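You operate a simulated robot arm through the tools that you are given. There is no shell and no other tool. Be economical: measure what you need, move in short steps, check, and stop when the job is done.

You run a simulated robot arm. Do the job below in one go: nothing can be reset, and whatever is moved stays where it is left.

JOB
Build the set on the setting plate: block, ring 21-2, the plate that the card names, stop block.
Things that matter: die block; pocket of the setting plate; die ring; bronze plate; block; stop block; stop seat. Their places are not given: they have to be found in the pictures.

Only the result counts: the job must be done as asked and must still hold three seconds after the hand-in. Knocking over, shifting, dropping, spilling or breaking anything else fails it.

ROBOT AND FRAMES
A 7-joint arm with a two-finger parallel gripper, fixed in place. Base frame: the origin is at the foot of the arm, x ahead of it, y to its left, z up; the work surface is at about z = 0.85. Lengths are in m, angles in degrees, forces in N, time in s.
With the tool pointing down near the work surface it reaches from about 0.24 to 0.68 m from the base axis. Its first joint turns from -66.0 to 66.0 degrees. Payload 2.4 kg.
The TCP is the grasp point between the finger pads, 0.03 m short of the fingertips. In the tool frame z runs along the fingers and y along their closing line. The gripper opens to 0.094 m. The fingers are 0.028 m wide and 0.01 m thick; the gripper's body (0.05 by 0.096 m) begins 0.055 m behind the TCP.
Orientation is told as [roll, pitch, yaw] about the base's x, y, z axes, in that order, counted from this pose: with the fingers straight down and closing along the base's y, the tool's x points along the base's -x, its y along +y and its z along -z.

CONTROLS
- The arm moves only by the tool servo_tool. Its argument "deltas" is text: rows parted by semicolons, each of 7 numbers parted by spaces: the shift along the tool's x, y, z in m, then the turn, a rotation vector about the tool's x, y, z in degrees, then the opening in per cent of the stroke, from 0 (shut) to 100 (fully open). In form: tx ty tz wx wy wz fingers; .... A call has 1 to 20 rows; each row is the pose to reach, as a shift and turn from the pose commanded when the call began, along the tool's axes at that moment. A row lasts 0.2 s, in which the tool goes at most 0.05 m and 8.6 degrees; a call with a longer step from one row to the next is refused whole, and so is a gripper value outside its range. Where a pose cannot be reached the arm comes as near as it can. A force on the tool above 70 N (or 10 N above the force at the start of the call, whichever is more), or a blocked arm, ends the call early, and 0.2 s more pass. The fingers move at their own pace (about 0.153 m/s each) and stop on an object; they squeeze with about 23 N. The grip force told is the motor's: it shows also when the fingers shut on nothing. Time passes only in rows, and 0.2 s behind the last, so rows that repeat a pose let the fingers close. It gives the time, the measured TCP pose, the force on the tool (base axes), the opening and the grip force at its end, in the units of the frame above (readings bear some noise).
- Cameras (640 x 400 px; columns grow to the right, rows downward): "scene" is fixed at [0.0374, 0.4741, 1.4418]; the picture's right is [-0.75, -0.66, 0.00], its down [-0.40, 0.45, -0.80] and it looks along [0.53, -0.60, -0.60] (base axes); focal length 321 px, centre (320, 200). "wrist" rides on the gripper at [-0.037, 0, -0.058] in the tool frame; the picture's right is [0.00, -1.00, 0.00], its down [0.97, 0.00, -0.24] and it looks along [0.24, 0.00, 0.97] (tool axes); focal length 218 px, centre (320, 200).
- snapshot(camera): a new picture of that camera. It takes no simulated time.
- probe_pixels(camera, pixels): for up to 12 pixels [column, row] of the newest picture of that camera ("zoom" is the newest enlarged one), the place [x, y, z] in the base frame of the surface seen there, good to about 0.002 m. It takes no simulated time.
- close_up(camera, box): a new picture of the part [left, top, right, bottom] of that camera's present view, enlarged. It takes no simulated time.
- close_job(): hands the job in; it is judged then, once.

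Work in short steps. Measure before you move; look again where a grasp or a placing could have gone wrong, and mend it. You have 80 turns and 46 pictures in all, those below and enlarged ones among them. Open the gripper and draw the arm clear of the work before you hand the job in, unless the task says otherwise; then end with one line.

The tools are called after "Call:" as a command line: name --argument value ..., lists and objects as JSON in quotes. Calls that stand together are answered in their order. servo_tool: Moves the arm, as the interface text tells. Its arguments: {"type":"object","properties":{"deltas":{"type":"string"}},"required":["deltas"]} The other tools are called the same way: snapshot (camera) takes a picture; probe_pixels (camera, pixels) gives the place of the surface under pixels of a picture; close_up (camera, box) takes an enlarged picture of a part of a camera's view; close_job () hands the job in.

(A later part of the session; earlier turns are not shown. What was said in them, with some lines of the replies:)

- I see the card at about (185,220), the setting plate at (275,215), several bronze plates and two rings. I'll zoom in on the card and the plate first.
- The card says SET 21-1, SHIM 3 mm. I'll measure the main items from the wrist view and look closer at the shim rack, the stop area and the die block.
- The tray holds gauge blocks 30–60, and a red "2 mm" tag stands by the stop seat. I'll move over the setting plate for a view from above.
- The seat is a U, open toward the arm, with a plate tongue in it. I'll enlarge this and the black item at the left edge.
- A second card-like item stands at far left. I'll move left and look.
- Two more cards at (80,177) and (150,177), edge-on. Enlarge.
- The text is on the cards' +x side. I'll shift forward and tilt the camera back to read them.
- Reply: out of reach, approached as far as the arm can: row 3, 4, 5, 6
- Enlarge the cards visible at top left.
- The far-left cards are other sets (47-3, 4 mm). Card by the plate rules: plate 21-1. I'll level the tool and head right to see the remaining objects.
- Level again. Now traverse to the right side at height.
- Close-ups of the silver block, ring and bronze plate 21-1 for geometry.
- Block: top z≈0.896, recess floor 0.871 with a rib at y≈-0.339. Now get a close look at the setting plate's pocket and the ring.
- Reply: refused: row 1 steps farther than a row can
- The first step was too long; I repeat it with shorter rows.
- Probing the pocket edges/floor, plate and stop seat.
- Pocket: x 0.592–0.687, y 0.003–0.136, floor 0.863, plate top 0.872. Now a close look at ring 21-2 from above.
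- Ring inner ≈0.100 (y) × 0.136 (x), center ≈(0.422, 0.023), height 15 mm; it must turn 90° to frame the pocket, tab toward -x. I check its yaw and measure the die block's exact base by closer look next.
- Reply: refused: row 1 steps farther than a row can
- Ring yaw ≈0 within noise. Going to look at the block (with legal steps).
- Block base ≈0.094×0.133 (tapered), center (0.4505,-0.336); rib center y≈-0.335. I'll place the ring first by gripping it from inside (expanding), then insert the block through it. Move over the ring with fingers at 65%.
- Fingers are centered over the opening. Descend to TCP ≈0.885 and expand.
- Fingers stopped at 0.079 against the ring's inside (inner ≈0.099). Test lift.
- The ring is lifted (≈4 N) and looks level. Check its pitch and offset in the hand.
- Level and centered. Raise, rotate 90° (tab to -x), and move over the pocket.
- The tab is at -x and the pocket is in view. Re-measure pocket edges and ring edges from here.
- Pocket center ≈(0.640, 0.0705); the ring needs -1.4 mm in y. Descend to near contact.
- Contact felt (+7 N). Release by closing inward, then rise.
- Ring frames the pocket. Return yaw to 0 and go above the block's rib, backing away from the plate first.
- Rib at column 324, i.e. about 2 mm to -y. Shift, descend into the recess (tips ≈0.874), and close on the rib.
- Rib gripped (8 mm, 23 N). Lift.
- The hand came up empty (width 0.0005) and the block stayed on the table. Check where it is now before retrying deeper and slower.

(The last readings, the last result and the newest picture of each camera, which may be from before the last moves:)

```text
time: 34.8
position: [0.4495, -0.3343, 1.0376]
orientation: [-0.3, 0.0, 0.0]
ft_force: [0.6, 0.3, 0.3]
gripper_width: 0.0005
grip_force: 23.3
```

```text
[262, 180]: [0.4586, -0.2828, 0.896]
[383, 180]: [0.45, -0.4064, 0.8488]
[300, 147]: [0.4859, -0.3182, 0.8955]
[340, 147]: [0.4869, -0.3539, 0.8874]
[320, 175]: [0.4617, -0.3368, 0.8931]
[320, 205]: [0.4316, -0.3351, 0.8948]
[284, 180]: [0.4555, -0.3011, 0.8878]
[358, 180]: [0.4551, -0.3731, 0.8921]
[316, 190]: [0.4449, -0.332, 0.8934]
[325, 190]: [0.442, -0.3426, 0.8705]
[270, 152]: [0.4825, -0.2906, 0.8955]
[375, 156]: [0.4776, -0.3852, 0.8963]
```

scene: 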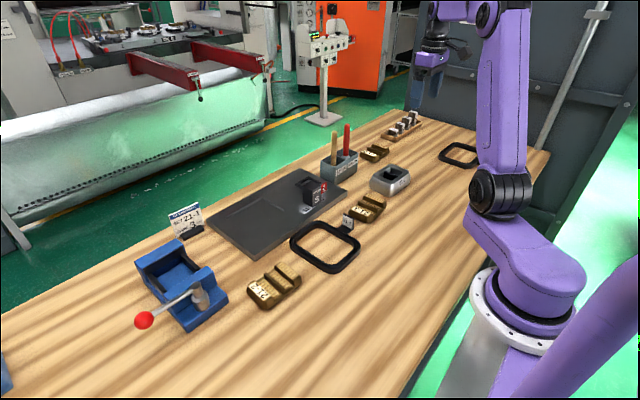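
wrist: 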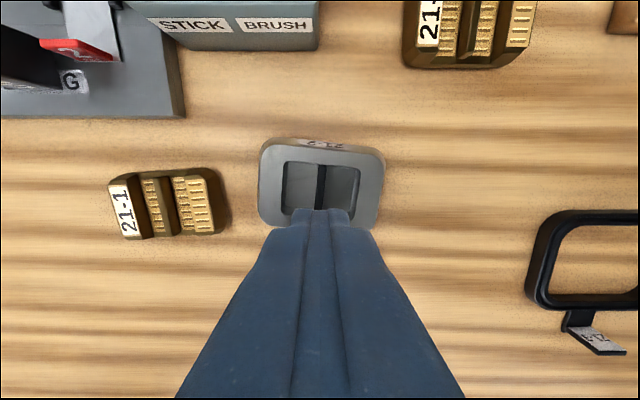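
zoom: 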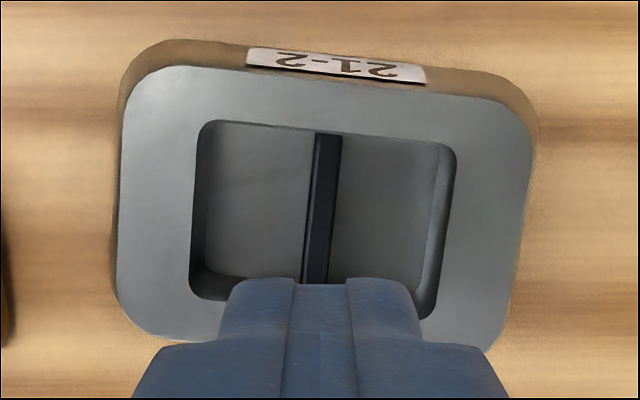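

Block now sits at ≈(0.447,-0.3365), yawed about -5°. Retry: align yaw, go deeper (tips ≈0.8725), close, and lift slowly while watching force.

Call:
servo_tool --deltas "0.001 -0.002 0 0 0 5.2 35; 0.001 -0.002 0.04 0 0 5.2 35; 0.001 -0.002 0.08 0 0 5.2 35; 0.001 -0.002 0.115 0 0 5.2 35; 0.001 -0.002 0.13 0 0 5.2 35; 0.001 -0.002 0.134 0 0 5.2 35; 0.001 -0.002 0.134 0 0 5.2 35; 0.001 -0.002 0.134 0 0 5.2 0; 0.001 -0.002 0.134 0 0 5.2 0; 0.001 -0.002 0.134 0 0 5.2 0; 0.001 -0.002 0.134 0 0 5.2 0"

Call:
servo_tool --deltas "0 0 -0.001 0 0 0 0; 0 0 -0.002 0 0 0 0; 0 0 -0.003 0 0 0 0; 0 0 -0.004 0 0 0 0; 0 0 -0.005 0 0 0 0; 0 0 -0.006 0 0 0 0; 0 0 -0.008 0 0 0 0; 0 0 -0.01 0 0 0 0"

```text
time: 37.2
position: [0.449, -0.34, 0.9037]
orientation: [-0.1, 0.1, -5.1]
ft_force: [1.3, 2.3, 0.3]
gripper_width: 0.008
grip_force: 23.4
```

```text
time: 39.0
position: [0.4498, -0.3388, 0.9125]
orientation: [-0.2, 0.0, -5.2]
ft_force: [-0.3, 0.1, -9.2]
gripper_width: 0.0079
grip_force: 22.8
```

Now it carries 9.2 N with the rib still gripped. Continue lifting gently.

Call:
servo_tool --deltas "0 0 -0.003 0 0 0 0; 0 0 -0.007 0 0 0 0; 0 0 -0.012 0 0 0 0; 0 0 -0.018 0 0 0 0; 0 0 -0.025 0 0 0 0; 0 0 -0.032 0 0 0 0; 0 0 -0.039 0 0 0 0; 0 0 -0.046 0 0 0 0; 0 0 -0.053 0 0 0 0; 0 0 -0.06 0 0 0 0; 0 0 -0.066 0 0 0 0; 0 0 -0.07 0 0 0 0"

Call:
snapshot --camera "wrist"

```text
time: 41.6
position: [0.4486, -0.3385, 0.981]
orientation: [-0.3, 0.1, -5.3]
ft_force: [0.7, -0.1, -8.9]
gripper_width: 0.0079
grip_force: 23.4
```

```text
8 pictures are left
```

wrist: 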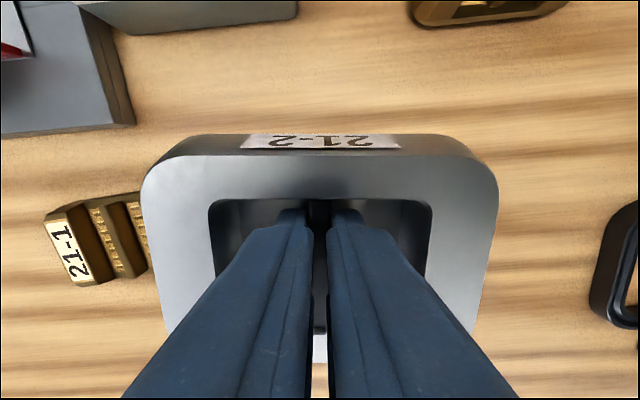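

Block held level. Measure its offset in the hand.

Call:
probe_pixels --camera "wrist" --pixels '[[147, 200], [492, 200], [220, 158], [320, 158], [420, 158], [220, 196], [420, 196], [320, 350], [165, 310], [485, 290], [320, 130], [330, 356]]'

```text
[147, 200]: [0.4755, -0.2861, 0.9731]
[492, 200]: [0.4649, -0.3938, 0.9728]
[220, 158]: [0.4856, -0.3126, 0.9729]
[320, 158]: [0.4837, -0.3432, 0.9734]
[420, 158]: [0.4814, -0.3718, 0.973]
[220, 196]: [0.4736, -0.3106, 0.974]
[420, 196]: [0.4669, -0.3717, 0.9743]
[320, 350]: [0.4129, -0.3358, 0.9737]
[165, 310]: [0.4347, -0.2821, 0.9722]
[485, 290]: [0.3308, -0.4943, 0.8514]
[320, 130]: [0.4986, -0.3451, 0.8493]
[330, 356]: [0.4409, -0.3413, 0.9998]
```

Block center is ~2 mm toward -x of the TCP; y centered. Raise gently, undo yaw, and travel in y at constant x.

Call:
servo_tool --deltas "0 0 -0.006 0 0 0 0; 0 0 -0.016 0 0 0 0; 0 0 -0.028 0 0 0 0; 0 0 -0.04 0 0 0 0; 0.0004 0.005 -0.047 0 0 0 0; 0.0014 0.015 -0.05 0 0 0 0; 0.0027 0.03 -0.05 0 0 -1 0; 0.0046 0.05 -0.05 0 0 -2 0; 0.0069 0.075 -0.05 0 0 -3 0; 0.0096 0.105 -0.05 0 0 -4 0; 0.0123 0.135 -0.05 0 0 -5 0; 0.0150 0.165 -0.05 0 0 -5.2 0; 0.0178 0.195 -0.05 0 0 -5.2 0; 0.0205 0.225 -0.05 0 0 -5.2 0; 0.0232 0.255 -0.05 0 0 -5.2 0; 0.026 0.285 -0.05 0 0 -5.2 0; 0.0287 0.315 -0.05 0 0 -5.2 0; 0.0310 0.34 -0.05 0 0 -5.2 0; 0.0328 0.36 -0.05 0 0 -5.2 0; 0.0337 0.37 -0.05 0 0 -5.2 0"

```text
time: 45.8
position: [0.4494, 0.0341, 1.0305]
orientation: [-0.2, 0.0, 0.0]
ft_force: [0.1, 0.3, -9.5]
gripper_width: 0.008
grip_force: 23.0
```

Still held. Now forward to above the pocket.

Call:
servo_tool --deltas "-0.005 0.001 0 0 0 0 0; -0.015 0.004 0 0 0 0 0; -0.03 0.008 0 0 0 0 0; -0.05 0.012 0 0 0 0 0; -0.075 0.017 0 0 0 0 0; -0.1 0.022 0 0 0 0 0; -0.125 0.027 0 0 0 0 0; -0.15 0.031 0 0 0 0 0; -0.17 0.034 0 0 0 0 0; -0.183 0.0355 0 0 0 0 0; -0.19 0.0362 0 0 0 0 0; -0.1926 0.0362 0 0 0 0 0; -0.1926 0.0362 0 0 0 0 0"

Call:
snapshot --camera "wrist"

```text
time: 48.6
position: [0.6418, 0.0678, 1.0295]
orientation: [-0.1, 0.0, 0.1]
ft_force: [-0.5, 0.1, -9.1]
gripper_width: 0.0078
grip_force: 23.1
```

```text
7 pictures are left
```

wrist: 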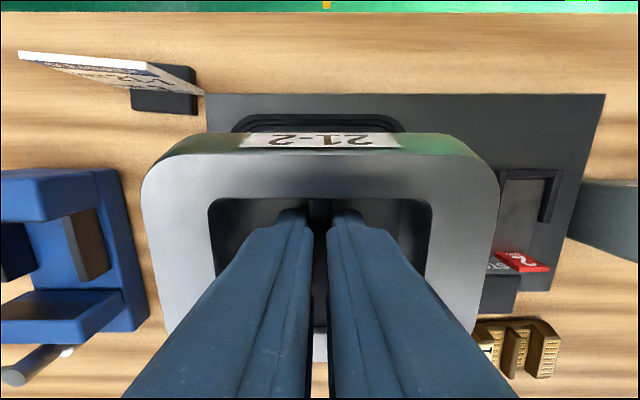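

Block pose in the hand is unchanged. Measure block edges and the ring beneath.

Call:
probe_pixels --camera "wrist" --pixels '[[147, 200], [492, 200], [220, 158], [320, 158], [420, 158], [220, 196], [420, 196], [250, 123], [320, 117], [390, 123], [270, 116], [370, 116]]'

```text
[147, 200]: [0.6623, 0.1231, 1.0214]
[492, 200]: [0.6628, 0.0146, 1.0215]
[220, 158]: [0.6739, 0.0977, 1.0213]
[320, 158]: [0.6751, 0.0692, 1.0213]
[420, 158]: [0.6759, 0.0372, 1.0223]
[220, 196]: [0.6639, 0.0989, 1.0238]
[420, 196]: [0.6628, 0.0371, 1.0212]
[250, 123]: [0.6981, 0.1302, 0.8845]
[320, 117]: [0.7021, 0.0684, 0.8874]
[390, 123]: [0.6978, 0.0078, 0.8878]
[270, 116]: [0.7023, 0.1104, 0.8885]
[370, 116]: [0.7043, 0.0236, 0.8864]
```

Block center ≈(0.6387,0.0689); shift +1 mm x, +1.3 mm y, and descend to just above the ring, then slowly on.

Call:
servo_tool --deltas "-0.001 0.0013 0.006 0 0 0 0; -0.001 0.0013 0.02 0 0 0 0; -0.001 0.0013 0.035 0 0 0 0; -0.001 0.0013 0.05 0 0 0 0; -0.001 0.0013 0.065 0 0 0 0; -0.001 0.0013 0.077 0 0 0 0; -0.001 0.0013 0.084 0 0 0 0; -0.001 0.0013 0.09 0 0 0 0; -0.001 0.0013 0.095 0 0 0 0; -0.001 0.0013 0.099 0 0 0 0; -0.001 0.0013 0.101 0 0 0 0; -0.001 0.0013 0.101 0 0 0 0"

```text
time: 51.2
position: [0.6435, 0.0693, 0.9286]
orientation: [-0.2, 0.0, 0.0]
ft_force: [0.8, -0.3, -9.5]
gripper_width: 0.008
grip_force: 22.8
```

No contact yet; block bottom ≈2.5 mm above the plate surface, inside the ring. Continue slowly into the pocket.

Call:
servo_tool --deltas "0 0 0.002 0 0 0 0; 0 0 0.003 0 0 0 0; 0 0 0.004 0 0 0 0; 0 0 0.005 0 0 0 0; 0 0 0.006 0 0 0 0; 0 0 0.006 0 0 0 0"

```text
time: 52.6
position: [0.6436, 0.0704, 0.9241]
orientation: [-0.2, -0.1, 0.0]
ft_force: [-0.1, 0.1, -9.5]
gripper_width: 0.0078
grip_force: 23.2
```

Call:
servo_tool --deltas "0 0 0.002 0 0 0 0; 0 0 0.003 0 0 0 0; 0 0 0.004 0 0 0 0; 0 0 0.005 0 0 0 0; 0 0 0.006 0 0 0 0; 0 0 0.007 0 0 0 0; 0 0 0.007 0 0 0 0"

```text
time: 54.2
position: [0.6452, 0.0688, 0.9178]
orientation: [-0.1, 0.1, 0.0]
ft_force: [-1.1, 0.5, -0.1]
gripper_width: 0.0079
grip_force: 22.7
```

Weight is off at TCP 0.918, i.e. block bottom ≈0.8635 = pocket floor: seated. Release and rise.

Call:
servo_tool --deltas "0 0 0 0 0 0 15; 0 0 0 0 0 0 28; 0 0 0 0 0 0 28; 0 0 -0.02 0 0 0 28; 0 0 -0.06 0 0 0 28; 0.02 0 -0.10 0 0 0 28; 0.06 0 -0.11 0 0 0 28; 0.07 0 -0.11 0 0 0 28; 0.07 0 -0.11 0 0 0 28"

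Call:
snapshot --camera "wrist"

```text
time: 56.2
position: [0.5723, 0.072, 1.0281]
orientation: [-0.2, 0.0, 0.1]
ft_force: [-0.6, 0.5, 0.4]
gripper_width: 0.0264
grip_force: 0.1
```

```text
6 pictures are left
```

wrist: 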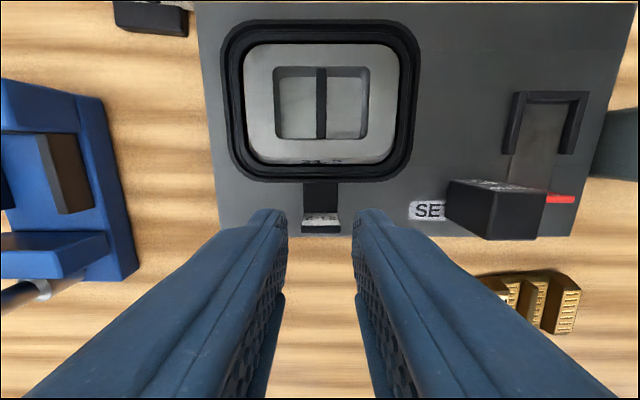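

Ring and block look seated. Verify heights, and measure stop block, seat and bronze plate 21-1.

Call:
probe_pixels --camera "wrist" --pixels '[[260, 55], [385, 55], [260, 145], [385, 145], [235, 90], [412, 90], [240, 160], [400, 165], [240, 35], [405, 35], [250, 100], [394, 100]]'

Call:
probe_pixels --camera "wrist" --pixels '[[450, 183], [500, 180], [543, 195], [490, 205], [510, 210], [518, 95], [585, 95], [508, 140], [578, 150], [519, 130], [568, 130], [545, 103]]'

Call:
close_up --camera "wrist" --box '[420, 80, 620, 260]'

```text
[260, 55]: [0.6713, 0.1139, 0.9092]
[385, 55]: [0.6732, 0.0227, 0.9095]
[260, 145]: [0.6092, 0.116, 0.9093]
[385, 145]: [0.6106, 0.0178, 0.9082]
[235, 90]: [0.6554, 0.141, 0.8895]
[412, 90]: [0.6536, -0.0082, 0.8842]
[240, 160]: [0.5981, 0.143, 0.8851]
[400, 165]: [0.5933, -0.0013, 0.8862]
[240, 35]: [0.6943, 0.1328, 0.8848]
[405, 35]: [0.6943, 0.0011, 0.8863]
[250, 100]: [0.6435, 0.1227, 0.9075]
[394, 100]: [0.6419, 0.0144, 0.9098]
```

```text
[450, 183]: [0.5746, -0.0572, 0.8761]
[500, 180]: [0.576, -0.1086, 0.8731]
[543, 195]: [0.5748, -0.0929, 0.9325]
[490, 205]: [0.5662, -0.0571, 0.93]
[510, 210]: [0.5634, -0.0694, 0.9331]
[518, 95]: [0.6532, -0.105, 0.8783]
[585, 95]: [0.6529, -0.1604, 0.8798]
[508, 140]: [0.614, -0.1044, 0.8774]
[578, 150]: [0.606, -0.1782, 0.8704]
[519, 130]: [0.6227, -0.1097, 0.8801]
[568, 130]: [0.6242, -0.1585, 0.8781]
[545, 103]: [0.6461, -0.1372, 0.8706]
```

```text
2.22 times, centred on (520, 170) of wrist
```

zoom: 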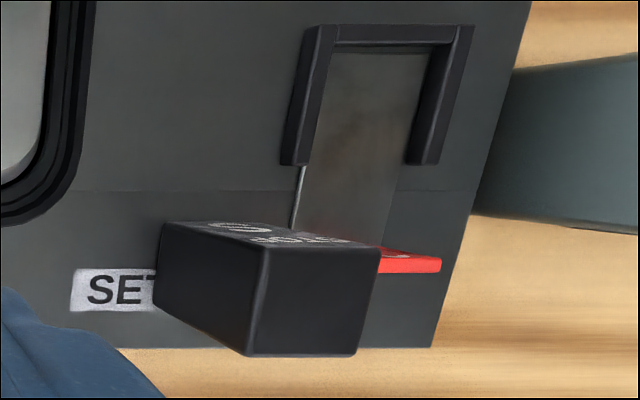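

Block top 0.909 level, ring top 0.886 flat: good. Fine probes on stop block and seat.

Call:
probe_pixels --camera "zoom" --pixels '[[270, 256], [374, 264], [354, 350], [254, 350], [310, 350], [320, 262], [262, 300], [364, 310], [312, 300], [410, 262], [436, 268], [385, 270]]'

Call:
probe_pixels --camera "zoom" --pixels '[[312, 110], [318, 110], [323, 110], [417, 110], [422, 110], [427, 110], [375, 35], [375, 43], [375, 50], [350, 130], [300, 160], [425, 160]]'

Call:
probe_pixels --camera "wrist" --pixels '[[545, 285], [572, 295], [528, 290], [558, 320], [515, 300], [500, 285], [577, 290], [548, 272], [560, 333], [490, 279], [540, 330], [520, 280]]'

```text
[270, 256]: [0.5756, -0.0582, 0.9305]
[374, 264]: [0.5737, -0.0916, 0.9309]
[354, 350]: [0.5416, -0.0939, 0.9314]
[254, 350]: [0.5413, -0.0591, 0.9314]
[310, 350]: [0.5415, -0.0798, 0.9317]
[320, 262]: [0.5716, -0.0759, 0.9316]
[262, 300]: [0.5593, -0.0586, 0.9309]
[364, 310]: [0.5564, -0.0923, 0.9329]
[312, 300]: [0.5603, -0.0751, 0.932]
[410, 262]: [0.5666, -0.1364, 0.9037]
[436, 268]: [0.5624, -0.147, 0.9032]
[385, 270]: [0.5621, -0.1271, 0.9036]
```

```text
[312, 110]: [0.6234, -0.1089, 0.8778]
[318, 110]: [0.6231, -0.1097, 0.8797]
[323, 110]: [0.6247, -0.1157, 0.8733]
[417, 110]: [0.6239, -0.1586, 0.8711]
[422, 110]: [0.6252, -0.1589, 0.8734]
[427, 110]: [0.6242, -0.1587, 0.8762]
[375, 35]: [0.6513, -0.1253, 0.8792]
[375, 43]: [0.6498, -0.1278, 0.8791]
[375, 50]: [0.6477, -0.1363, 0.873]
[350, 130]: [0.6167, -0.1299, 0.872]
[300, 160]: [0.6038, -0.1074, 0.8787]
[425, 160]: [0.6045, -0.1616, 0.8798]
```

```text
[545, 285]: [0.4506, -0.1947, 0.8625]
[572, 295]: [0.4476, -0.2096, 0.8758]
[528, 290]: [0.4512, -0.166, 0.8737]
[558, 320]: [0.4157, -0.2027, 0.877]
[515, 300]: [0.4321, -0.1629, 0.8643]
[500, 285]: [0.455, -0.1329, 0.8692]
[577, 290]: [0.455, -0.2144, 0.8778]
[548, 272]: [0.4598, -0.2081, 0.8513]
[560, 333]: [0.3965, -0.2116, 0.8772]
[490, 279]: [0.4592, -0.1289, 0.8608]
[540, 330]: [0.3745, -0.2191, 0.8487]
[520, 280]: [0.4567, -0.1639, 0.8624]
```

Stop block: center (0.5585,-0.0757), 36 mm square, top 0.9315. Seat inner: y -0.111…-0.159, back wall x≈0.649, walls 0.879. Check the stick/brush positions for clearance.

Call:
probe_pixels --camera "scene" --pixels '[[334, 132], [334, 145], [334, 155], [347, 126], [346, 140], [345, 152], [322, 160], [340, 168]]'

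```text
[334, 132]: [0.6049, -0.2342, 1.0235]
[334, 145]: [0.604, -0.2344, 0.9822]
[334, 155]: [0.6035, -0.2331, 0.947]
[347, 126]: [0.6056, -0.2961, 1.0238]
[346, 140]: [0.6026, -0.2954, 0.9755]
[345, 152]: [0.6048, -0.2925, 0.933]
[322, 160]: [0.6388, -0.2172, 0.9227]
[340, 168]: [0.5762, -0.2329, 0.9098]
```

Stick is at y≈-0.234, clear of the gripper body. Move above the stop block with fingers at 55%.

Call:
servo_tool --deltas "0.003 -0.03 0 0 0 0 55; 0.008 -0.07 0 0 0 0 55; 0.012 -0.11 0 0 0 0 55; 0.0138 -0.1477 0 0 0 0 55; 0.0138 -0.1477 0.03 0 0 0 55; 0.0138 -0.1477 0.05 0 0 0 55; 0.0138 -0.1477 0.05 0 0 0 55"

```text
time: 57.8
position: [0.5586, -0.077, 0.9792]
orientation: [-0.2, 0.0, -0.1]
ft_force: [-0.2, -0.4, -0.3]
gripper_width: 0.0517
grip_force: 0.0
```

Aligned. Descend to TCP ≈0.9145 and close.

Call:
servo_tool --deltas "0 0.001 0.02 0 0 0 55; 0 0.001 0.04 0 0 0 55; 0 0.001 0.055 0 0 0 55; 0 0.001 0.0647 0 0 0 55; 0 0.001 0.0647 0 0 0 30; 0 0.001 0.0647 0 0 0 20; 0 0.001 0.0647 0 0 0 20; 0 0.001 0.0647 0 0 0 20"

Call:
servo_tool --deltas "0 0 -0.002 0 0 0 20; 0 0 -0.006 0 0 0 20; 0 0 -0.012 0 0 0 20; 0 0 -0.022 0 0 0 20; 0 0 -0.035 0 0 0 20; 0 0 -0.05 0 0 0 20; 0 0 -0.055 0 0 0 20; 0 0 -0.055 0 0 0 20"

```text
time: 59.6
position: [0.5605, -0.076, 0.9133]
orientation: [0.0, -0.1, 0.1]
ft_force: [-4.7, 1.3, 15.2]
gripper_width: 0.0446
grip_force: 23.4
```

```text
time: 61.4
position: [0.5609, -0.0779, 0.9685]
orientation: [-0.3, -0.1, 0.1]
ft_force: [-0.1, 0.3, -7.5]
gripper_width: 0.0444
grip_force: 23.5
```

Gripped at 44.5 mm (block is wider in y than I saw) and lifted, 7.5 N. A contact force showed when descending; check the state by picture.

Call:
snapshot --camera "wrist"

```text
4 pictures are left
```

wrist: 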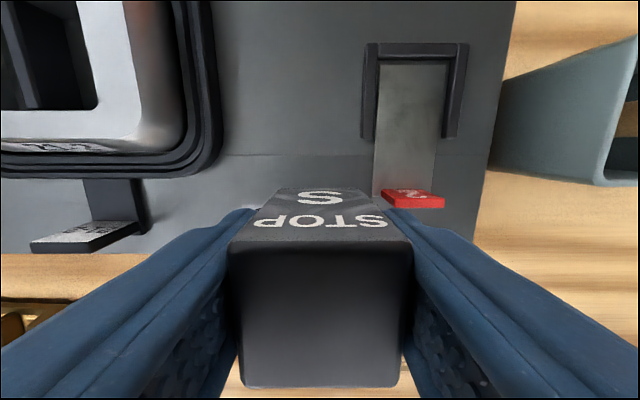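

Block held straight, shim undisturbed. Probe block and seat.

Call:
probe_pixels --camera "wrist" --pixels '[[235, 257], [406, 257], [320, 258], [320, 380], [250, 380], [395, 380], [377, 100], [380, 70], [448, 70], [440, 130], [412, 60], [412, 66]]'

Call:
probe_pixels --camera "wrist" --pixels '[[366, 134], [374, 134], [443, 100], [447, 100], [453, 100], [412, 100], [385, 188], [442, 205], [371, 100], [374, 100], [412, 50], [412, 55]]'

```text
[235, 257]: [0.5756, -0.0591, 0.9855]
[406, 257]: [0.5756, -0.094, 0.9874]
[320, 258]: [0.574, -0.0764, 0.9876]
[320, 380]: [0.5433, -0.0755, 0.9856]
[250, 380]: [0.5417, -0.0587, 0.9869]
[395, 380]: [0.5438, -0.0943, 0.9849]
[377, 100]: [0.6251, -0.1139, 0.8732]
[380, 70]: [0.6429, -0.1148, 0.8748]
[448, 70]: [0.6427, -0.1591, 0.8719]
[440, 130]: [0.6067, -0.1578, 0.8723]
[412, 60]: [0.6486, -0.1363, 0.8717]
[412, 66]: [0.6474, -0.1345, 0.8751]
```

```text
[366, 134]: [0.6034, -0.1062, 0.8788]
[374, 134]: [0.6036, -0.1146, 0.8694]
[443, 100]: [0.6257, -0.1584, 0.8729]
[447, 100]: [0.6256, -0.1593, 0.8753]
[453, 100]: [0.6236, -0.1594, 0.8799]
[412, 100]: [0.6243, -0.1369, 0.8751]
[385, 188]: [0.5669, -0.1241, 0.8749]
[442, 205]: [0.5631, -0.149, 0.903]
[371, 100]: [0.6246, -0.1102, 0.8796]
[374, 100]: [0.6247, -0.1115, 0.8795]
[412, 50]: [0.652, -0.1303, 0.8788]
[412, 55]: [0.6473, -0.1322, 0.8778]
```

Seat inner center y≈-0.135, width 48 vs block 44.5; target shift dx=+0.0675, dy=-0.0585. Move over (x first), then lower to just above the walls.

Call:
servo_tool --deltas "-0.01 0 0 0 0 0 20; -0.03 0 0 0 0 0 20; -0.05 -0.01 0 0 0 0 20; -0.0655 -0.03 0 0 0 0 20; -0.0675 -0.05 0 0 0 0 20; -0.0675 -0.0585 0 0 0 0 20; -0.0675 -0.0585 0.015 0 0 0 20; -0.0675 -0.0585 0.03 0 0 0 20; -0.0675 -0.0585 0.04 0 0 0 20; -0.0675 -0.0585 0.04 0 0 0 20; -0.0675 -0.0585 0.04 0 0 0 20"

Call:
snapshot --camera "wrist"

```text
time: 63.8
position: [0.6269, -0.1373, 0.9253]
orientation: [-0.2, 0.0, 0.0]
ft_force: [0.5, 0.2, -7.7]
gripper_width: 0.0444
grip_force: 22.6
```

```text
3 pictures are left
```

wrist: 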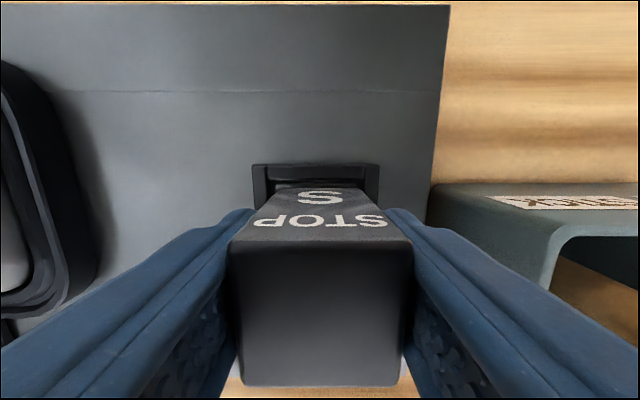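

The seat's center is ~4 px left of the block's center. Probe to refine the lateral correction.

Call:
probe_pixels --camera "wrist" --pixels '[[256, 175], [375, 175], [262, 168], [370, 168], [235, 257], [406, 257], [250, 380], [395, 380], [280, 190], [360, 190], [320, 172], [320, 181]]'

Call:
close_up --camera "wrist" --box '[240, 150, 400, 250]'

```text
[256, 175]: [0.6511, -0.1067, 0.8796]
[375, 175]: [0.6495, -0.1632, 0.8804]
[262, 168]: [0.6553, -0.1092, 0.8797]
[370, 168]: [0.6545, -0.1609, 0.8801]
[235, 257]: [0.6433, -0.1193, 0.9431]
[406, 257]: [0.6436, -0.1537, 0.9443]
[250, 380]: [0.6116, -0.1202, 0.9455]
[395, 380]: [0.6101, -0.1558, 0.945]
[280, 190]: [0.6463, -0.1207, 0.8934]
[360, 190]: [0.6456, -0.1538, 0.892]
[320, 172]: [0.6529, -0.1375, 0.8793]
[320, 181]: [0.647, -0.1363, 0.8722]
```

```text
4.00 times, centred on (320, 200) of wrist
```

zoom: 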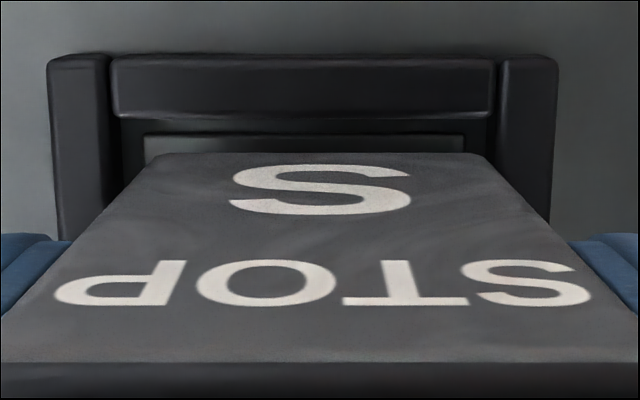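

Correction: +2 mm in y, -1 mm in x. Lower slowly into the seat.

Call:
servo_tool --deltas "0.001 0.002 0 0 0 0 20; 0.001 0.002 0.003 0 0 0 20; 0.001 0.002 0.005 0 0 0 20; 0.001 0.002 0.007 0 0 0 20; 0.001 0.002 0.008 0 0 0 20; 0.001 0.002 0.009 0 0 0 20; 0.001 0.002 0.0095 0 0 0 20; 0.001 0.002 0.0095 0 0 0 20"

```text
time: 65.6
position: [0.6267, -0.1345, 0.9183]
orientation: [-0.1, 0.0, 0.1]
ft_force: [-0.7, 0.3, -7.1]
gripper_width: 0.0442
grip_force: 22.8
```

Bottom is already below the wall tops with no contact force. Go down the last few millimetres.

Call:
servo_tool --deltas "0 0 0.001 0 0 0 20; 0 0 0.002 0 0 0 20; 0 0 0.003 0 0 0 20; 0 0 0.0035 0 0 0 20; 0 0 0.0035 0 0 0 20"

```text
time: 66.8
position: [0.6261, -0.1342, 0.9175]
orientation: [-0.2, -0.2, 0.0]
ft_force: [-0.9, -0.5, 4.0]
gripper_width: 0.0443
grip_force: 23.5
```

Contact at a height matching the shim's top (≈0.875), below the wall tops: seated. Release and rise, then back away.

Call:
servo_tool --deltas "0 0 0 0 0 0 35; 0 0 0 0 0 0 58; 0 0 0 0 0 0 58; 0 0 -0.01 0 0 0 58; 0 0 -0.04 0 0 0 58; 0 0 -0.08 0 0 0 58; 0.03 0 -0.11 0 0 0 58; 0.07 0 -0.12 0 0 0 58; 0.11 0 -0.12 0 0 0 58; 0.15 0 -0.12 0 0 0 58; 0.15 -0.02 -0.10 0 0 0 90; 0.15 -0.02 -0.09 0 0 0 90; 0.15 -0.02 -0.09 0 0 0 90"

Call:
snapshot --camera "wrist"

```text
time: 69.6
position: [0.4748, -0.1537, 1.005]
orientation: [-0.2, 0.1, 0.0]
ft_force: [-0.5, -0.2, -0.2]
gripper_width: 0.0844
grip_force: 0.1
```

```text
1 pictures are left
```

wrist: 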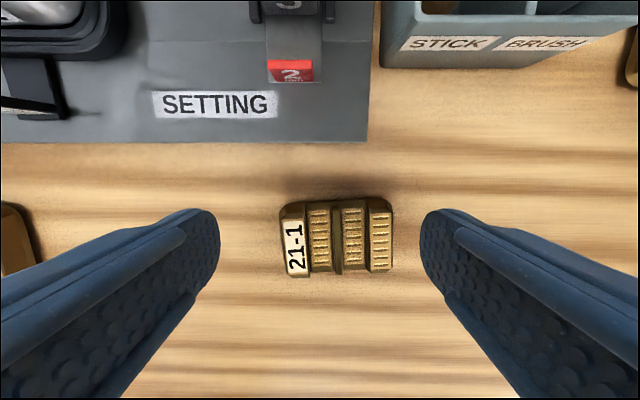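

The stop block sits in the seat with the 2 mm tag undisturbed. Now measure plate 21-1 precisely.

Call:
probe_pixels --camera "wrist" --pixels '[[285, 240], [303, 240], [308, 240], [320, 240], [330, 240], [334, 240], [339, 240], [344, 240], [354, 240], [365, 240], [372, 240], [390, 240]]'

Call:
probe_pixels --camera "wrist" --pixels '[[337, 200], [337, 205], [337, 212], [338, 265], [338, 270], [338, 274], [279, 240], [394, 240], [288, 212], [290, 268], [385, 210], [390, 265]]'

Call:
probe_pixels --camera "wrist" --pixels '[[290, 4], [275, 5], [255, 10], [325, 10], [290, 30], [290, 70], [335, 220], [335, 230], [336, 250], [337, 260], [341, 220], [342, 255]]'

```text
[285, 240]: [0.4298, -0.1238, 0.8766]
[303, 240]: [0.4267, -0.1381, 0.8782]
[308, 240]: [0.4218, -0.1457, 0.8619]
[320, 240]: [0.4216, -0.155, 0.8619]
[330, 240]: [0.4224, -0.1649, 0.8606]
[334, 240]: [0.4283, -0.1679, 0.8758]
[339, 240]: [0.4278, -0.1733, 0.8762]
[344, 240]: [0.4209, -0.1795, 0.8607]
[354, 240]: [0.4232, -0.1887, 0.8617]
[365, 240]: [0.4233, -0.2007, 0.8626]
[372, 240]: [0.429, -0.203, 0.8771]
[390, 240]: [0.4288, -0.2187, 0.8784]
```

```text
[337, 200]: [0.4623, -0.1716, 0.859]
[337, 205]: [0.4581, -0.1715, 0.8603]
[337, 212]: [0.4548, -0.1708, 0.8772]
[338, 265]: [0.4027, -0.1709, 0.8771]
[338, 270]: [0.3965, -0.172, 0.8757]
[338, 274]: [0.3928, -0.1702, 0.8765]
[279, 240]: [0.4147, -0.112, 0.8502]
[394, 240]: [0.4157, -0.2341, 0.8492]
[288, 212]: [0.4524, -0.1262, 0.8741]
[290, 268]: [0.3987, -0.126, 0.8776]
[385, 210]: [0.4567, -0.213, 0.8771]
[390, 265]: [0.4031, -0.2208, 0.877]
```

```text
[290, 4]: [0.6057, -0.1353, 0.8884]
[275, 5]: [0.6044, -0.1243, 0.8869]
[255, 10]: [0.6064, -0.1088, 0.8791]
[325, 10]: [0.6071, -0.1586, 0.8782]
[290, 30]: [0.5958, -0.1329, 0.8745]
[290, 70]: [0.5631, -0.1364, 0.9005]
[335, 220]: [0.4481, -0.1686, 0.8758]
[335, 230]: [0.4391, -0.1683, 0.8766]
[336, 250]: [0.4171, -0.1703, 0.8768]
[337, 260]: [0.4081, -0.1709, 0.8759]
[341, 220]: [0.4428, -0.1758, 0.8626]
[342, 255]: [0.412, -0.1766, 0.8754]
```

Plate 21-1: rib center (≈0.426,-0.171), rib top 0.8765, valley floors 0.8615, yaw ≈+3.5°; plate center ≈(0.425,-0.172). Align, narrow fingers to 23%, and descend partway to check position.

Call:
servo_tool --deltas "0.025 -0.01 0 0 0 -2 50; 0.0498 -0.0173 0 0 0 -3.5 23; 0.0498 -0.0173 0.04 0 0 -3.5 23; 0.0498 -0.0173 0.07 0 0 -3.5 23; 0.0498 -0.0173 0.07 0 0 -3.5 23; 0.0498 -0.0173 0.07 0 0 -3.5 23"

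```text
time: 71.0
position: [0.4251, -0.1724, 0.9355]
orientation: [-0.1, 0.0, 3.5]
ft_force: [-0.9, 0.2, 1.1]
gripper_width: 0.0216
grip_force: 0.1
```

On target. Descend with tips to ≈0.8635, close on the rib, then lift slowly.

Call:
servo_tool --deltas "0 0.0007 0.015 0 0 0 23; 0 0.0007 0.03 0 0 0 23; 0 0.0007 0.038 0 0 0 23; 0 0.0007 0.0418 0 0 0 23; 0 0.0007 0.0418 0 0 0 0; 0 0.0007 0.0418 0 0 0 0; 0 0.0007 0.0418 0 0 0 0"

Call:
servo_tool --deltas "0 0 -0.001 0 0 0 0; 0 0 -0.002 0 0 0 0; 0 0 -0.003 0 0 0 0; 0 0 -0.005 0 0 0 0; 0 0 -0.008 0 0 0 0; 0 0 -0.012 0 0 0 0; 0 0 -0.016 0 0 0 0; 0 0 -0.02 0 0 0 0"

```text
time: 72.6
position: [0.4252, -0.1686, 0.8955]
orientation: [-0.2, 0.0, 3.6]
ft_force: [0.0, -1.7, 5.8]
gripper_width: 0.0076
grip_force: 22.7
```

```text
time: 74.4
position: [0.426, -0.1685, 0.9135]
orientation: [-0.3, 0.0, 3.5]
ft_force: [-0.2, 0.0, -4.8]
gripper_width: 0.0076
grip_force: 22.8
```

Held (4.8 N, rib 7.6 mm). Raise gently, undo yaw and travel to y≈0.07.

Call:
servo_tool --deltas "0 0 -0.006 0 0 0 0; 0 0 -0.016 0 0 0 0; 0 0 -0.03 0 0 0 0; 0 0 -0.045 0 0 0 0; 0 0 -0.06 0 0 0 0; 0 0 -0.075 0 0 0 0; -0.0003 0.005 -0.085 0 0 0.5 0; -0.0012 0.02 -0.087 0 0 1 0; -0.0024 0.04 -0.087 0 0 1.5 0; -0.004 0.065 -0.087 0 0 2 0; -0.0055 0.09 -0.087 0 0 2.5 0; -0.007 0.115 -0.087 0 0 3 0; -0.0085 0.14 -0.087 0 0 3.5 0; -0.01 0.165 -0.087 0 0 3.5 0; -0.0116 0.19 -0.087 0 0 3.5 0; -0.0131 0.215 -0.087 0 0 3.5 0; -0.014 0.23 -0.087 0 0 3.5 0; -0.0145 0.2375 -0.087 0 0 3.5 0; -0.0145 0.2375 -0.087 0 0 3.5 0"

```text
time: 78.4
position: [0.4271, 0.0672, 0.9984]
orientation: [-0.3, 0.0, 0.1]
ft_force: [-1.1, -0.2, -5.5]
gripper_width: 0.0078
grip_force: 22.9
```

Held. Forward to above the block (dx≈+0.213, dy≈+0.002).

Call:
servo_tool --deltas "-0.005 0 0 0 0 0 0; -0.015 0 0 0 0 0 0; -0.03 0 0 0 0 0 0; -0.05 0 0 0 0 0 0; -0.075 0.001 0 0 0 0 0; -0.1 0.001 0 0 0 0 0; -0.125 0.001 0 0 0 0 0; -0.15 0.0015 0 0 0 0 0; -0.175 0.0015 0 0 0 0 0; -0.195 0.0015 0 0 0 0 0; -0.208 0.0015 0 0 0 0 0; -0.213 0.0015 0 0 0 0 0; -0.213 0.0015 0 0 0 0 0; -0.213 0.0015 0 0 0 0 0"

```text
time: 81.4
position: [0.6396, 0.0707, 0.9994]
orientation: [-0.2, -0.1, 0.0]
ft_force: [-0.5, 0.1, -4.7]
gripper_width: 0.0075
grip_force: 23.6
```

Over the block at (0.640, 0.070). Descend to just above contact, then softly.

Call:
servo_tool --deltas "0 -0.0005 0.008 0 0 0 0; 0 -0.0005 0.02 0 0 0 0; 0 -0.0005 0.03 0 0 0 0; 0 -0.0005 0.037 0 0 0 0; 0 -0.0005 0.041 0 0 0 0; 0 -0.0005 0.043 0 0 0 0; 0 -0.0005 0.0445 0 0 0 0; 0 -0.0005 0.0445 0 0 0 0"

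```text
time: 83.2
position: [0.6383, 0.0684, 0.9536]
orientation: [-0.3, 0.0, 0.0]
ft_force: [-0.7, -0.7, -4.8]
gripper_width: 0.0078
grip_force: 23.3
```

Call:
servo_tool --deltas "0 0 0.001 0 0 0 0; 0 0 0.002 0 0 0 0; 0 0 0.003 0 0 0 0; 0 0 0.003 0 0 0 0"

```text
time: 84.2
position: [0.6391, 0.0689, 0.9519]
orientation: [-0.2, 0.0, 0.0]
ft_force: [-0.6, -0.5, -5.0]
gripper_width: 0.0081
grip_force: 23.1
```

Call:
servo_tool --deltas "0 0 0.001 0 0 0 0; 0 0 0.002 0 0 0 0; 0 0 0.003 0 0 0 0; 0 0 0.003 0 0 0 0"

```text
time: 85.2
position: [0.6398, 0.0688, 0.9469]
orientation: [-0.3, 0.0, 0.0]
ft_force: [-0.2, 0.5, -6.1]
gripper_width: 0.0079
grip_force: 23.0
```

No contact yet although the plate's bottom is already below the block's top: its underside apparently enters the recess. Continue gently until contact.

Call:
servo_tool --deltas "0 0 0.001 0 0 0 0; 0 0 0.002 0 0 0 0; 0 0 0.003 0 0 0 0; 0 0 0.004 0 0 0 0; 0 0 0.004 0 0 0 0"

```text
time: 86.4
position: [0.6411, 0.0695, 0.947]
orientation: [-0.1, -0.1, -0.1]
ft_force: [1.0, 0.0, 11.2]
gripper_width: 0.0078
grip_force: 23.3
```

Contact (+11 N) at TCP 0.947: the plate has nested a few mm into the block and is resting. Release, rise and retreat for the verification picture.

Call:
servo_tool --deltas "0 0 -0.002 0 0 0 8; 0 0 -0.002 0 0 0 22; 0 0 -0.002 0 0 0 22; 0 0 -0.02 0 0 0 22; 0 0 -0.06 0 0 0 22; 0.03 -0.01 -0.09 0 0 0 22; 0.06 -0.03 -0.10 0 0 0 22; 0.07 -0.04 -0.10 0 0 0 22; 0.07 -0.04 -0.10 0 0 0 22"

Call:
snapshot --camera "wrist"

```text
time: 88.4
position: [0.5702, 0.0298, 1.0465]
orientation: [-0.2, -0.1, -0.1]
ft_force: [-0.2, -0.4, 0.7]
gripper_width: 0.0206
grip_force: 0.0
```

```text
0 pictures are left
```

wrist: 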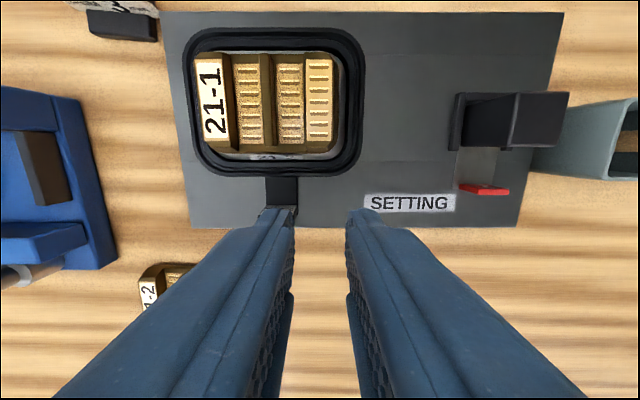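

The plate sits on the block inside the ring. Check that it's level and fully seated, plus the stop block.

Call:
probe_pixels --camera "wrist" --pixels '[[205, 62], [208, 132], [322, 66], [325, 135], [248, 75], [250, 135], [288, 75], [290, 135], [268, 75], [270, 135], [230, 150], [325, 150]]'

Call:
probe_pixels --camera "wrist" --pixels '[[200, 60], [240, 155], [330, 145], [338, 100], [340, 60], [225, 52], [310, 52], [525, 105], [560, 105], [515, 140], [555, 140], [460, 110]]'

Call:
probe_pixels --camera "wrist" --pixels '[[188, 100], [355, 100], [270, 38], [280, 168], [198, 45], [350, 50], [205, 160], [345, 165], [334, 155], [222, 148], [342, 100], [196, 100]]'

```text
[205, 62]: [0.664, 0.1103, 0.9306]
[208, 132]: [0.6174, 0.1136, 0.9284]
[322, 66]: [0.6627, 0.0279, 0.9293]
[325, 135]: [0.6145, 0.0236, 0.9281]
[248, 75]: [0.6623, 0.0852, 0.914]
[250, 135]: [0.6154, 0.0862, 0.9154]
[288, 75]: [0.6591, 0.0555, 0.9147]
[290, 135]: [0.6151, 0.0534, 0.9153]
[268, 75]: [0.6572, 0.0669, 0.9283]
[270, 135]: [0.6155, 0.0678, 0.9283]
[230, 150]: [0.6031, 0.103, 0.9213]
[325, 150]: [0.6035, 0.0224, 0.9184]
```

```text
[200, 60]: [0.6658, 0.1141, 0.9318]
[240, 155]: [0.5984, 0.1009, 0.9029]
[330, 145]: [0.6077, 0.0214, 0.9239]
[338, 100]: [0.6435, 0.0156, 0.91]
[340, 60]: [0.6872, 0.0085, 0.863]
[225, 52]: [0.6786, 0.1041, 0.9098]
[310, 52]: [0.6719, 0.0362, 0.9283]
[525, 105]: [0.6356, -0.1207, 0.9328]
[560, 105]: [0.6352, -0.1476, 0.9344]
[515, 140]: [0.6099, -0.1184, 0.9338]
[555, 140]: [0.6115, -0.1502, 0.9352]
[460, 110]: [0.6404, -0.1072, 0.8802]
```

```text
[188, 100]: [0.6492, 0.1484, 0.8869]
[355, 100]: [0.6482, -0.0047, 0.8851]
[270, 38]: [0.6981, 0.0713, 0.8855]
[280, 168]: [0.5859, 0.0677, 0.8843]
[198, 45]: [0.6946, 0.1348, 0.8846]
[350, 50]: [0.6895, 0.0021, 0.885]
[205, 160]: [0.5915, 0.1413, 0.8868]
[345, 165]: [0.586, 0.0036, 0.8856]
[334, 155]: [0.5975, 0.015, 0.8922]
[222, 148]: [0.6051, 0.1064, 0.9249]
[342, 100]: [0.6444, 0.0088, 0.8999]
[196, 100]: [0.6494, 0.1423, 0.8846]
```

Everything is level: plate ridges 0.928–0.931, ring 0.885–0.887, and stop block 0.933–0.935 on the shim. Open the gripper and draw clear.

Call:
servo_tool --deltas "0 0 -0.04 0 0 0 22; 0 0 -0.08 0 0 0 60; 0.04 0 -0.1 0 0 0 100; 0.08 0 -0.1 0 0 0 100; 0.12 0 -0.1 0 0 0 100; 0.12 0 -0.1 0 0 0 100"

Call:
close_job

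```text
time: 89.8
position: [0.4504, 0.0294, 1.1434]
orientation: [-0.1, -0.1, 0.1]
ft_force: [0.2, 0.0, 0.1]
gripper_width: 0.0944
grip_force: 0.0
```

```text
The job is handed in.
```

The set is built and handed in: die block in the pocket, ring 21-2 around it, bronze plate 21-1 on top and the stop block in its seat, all checked level; the card also says SHIM 3 mm, but I left the 2 mm shim in the stop seat because the job did not ask for a change.
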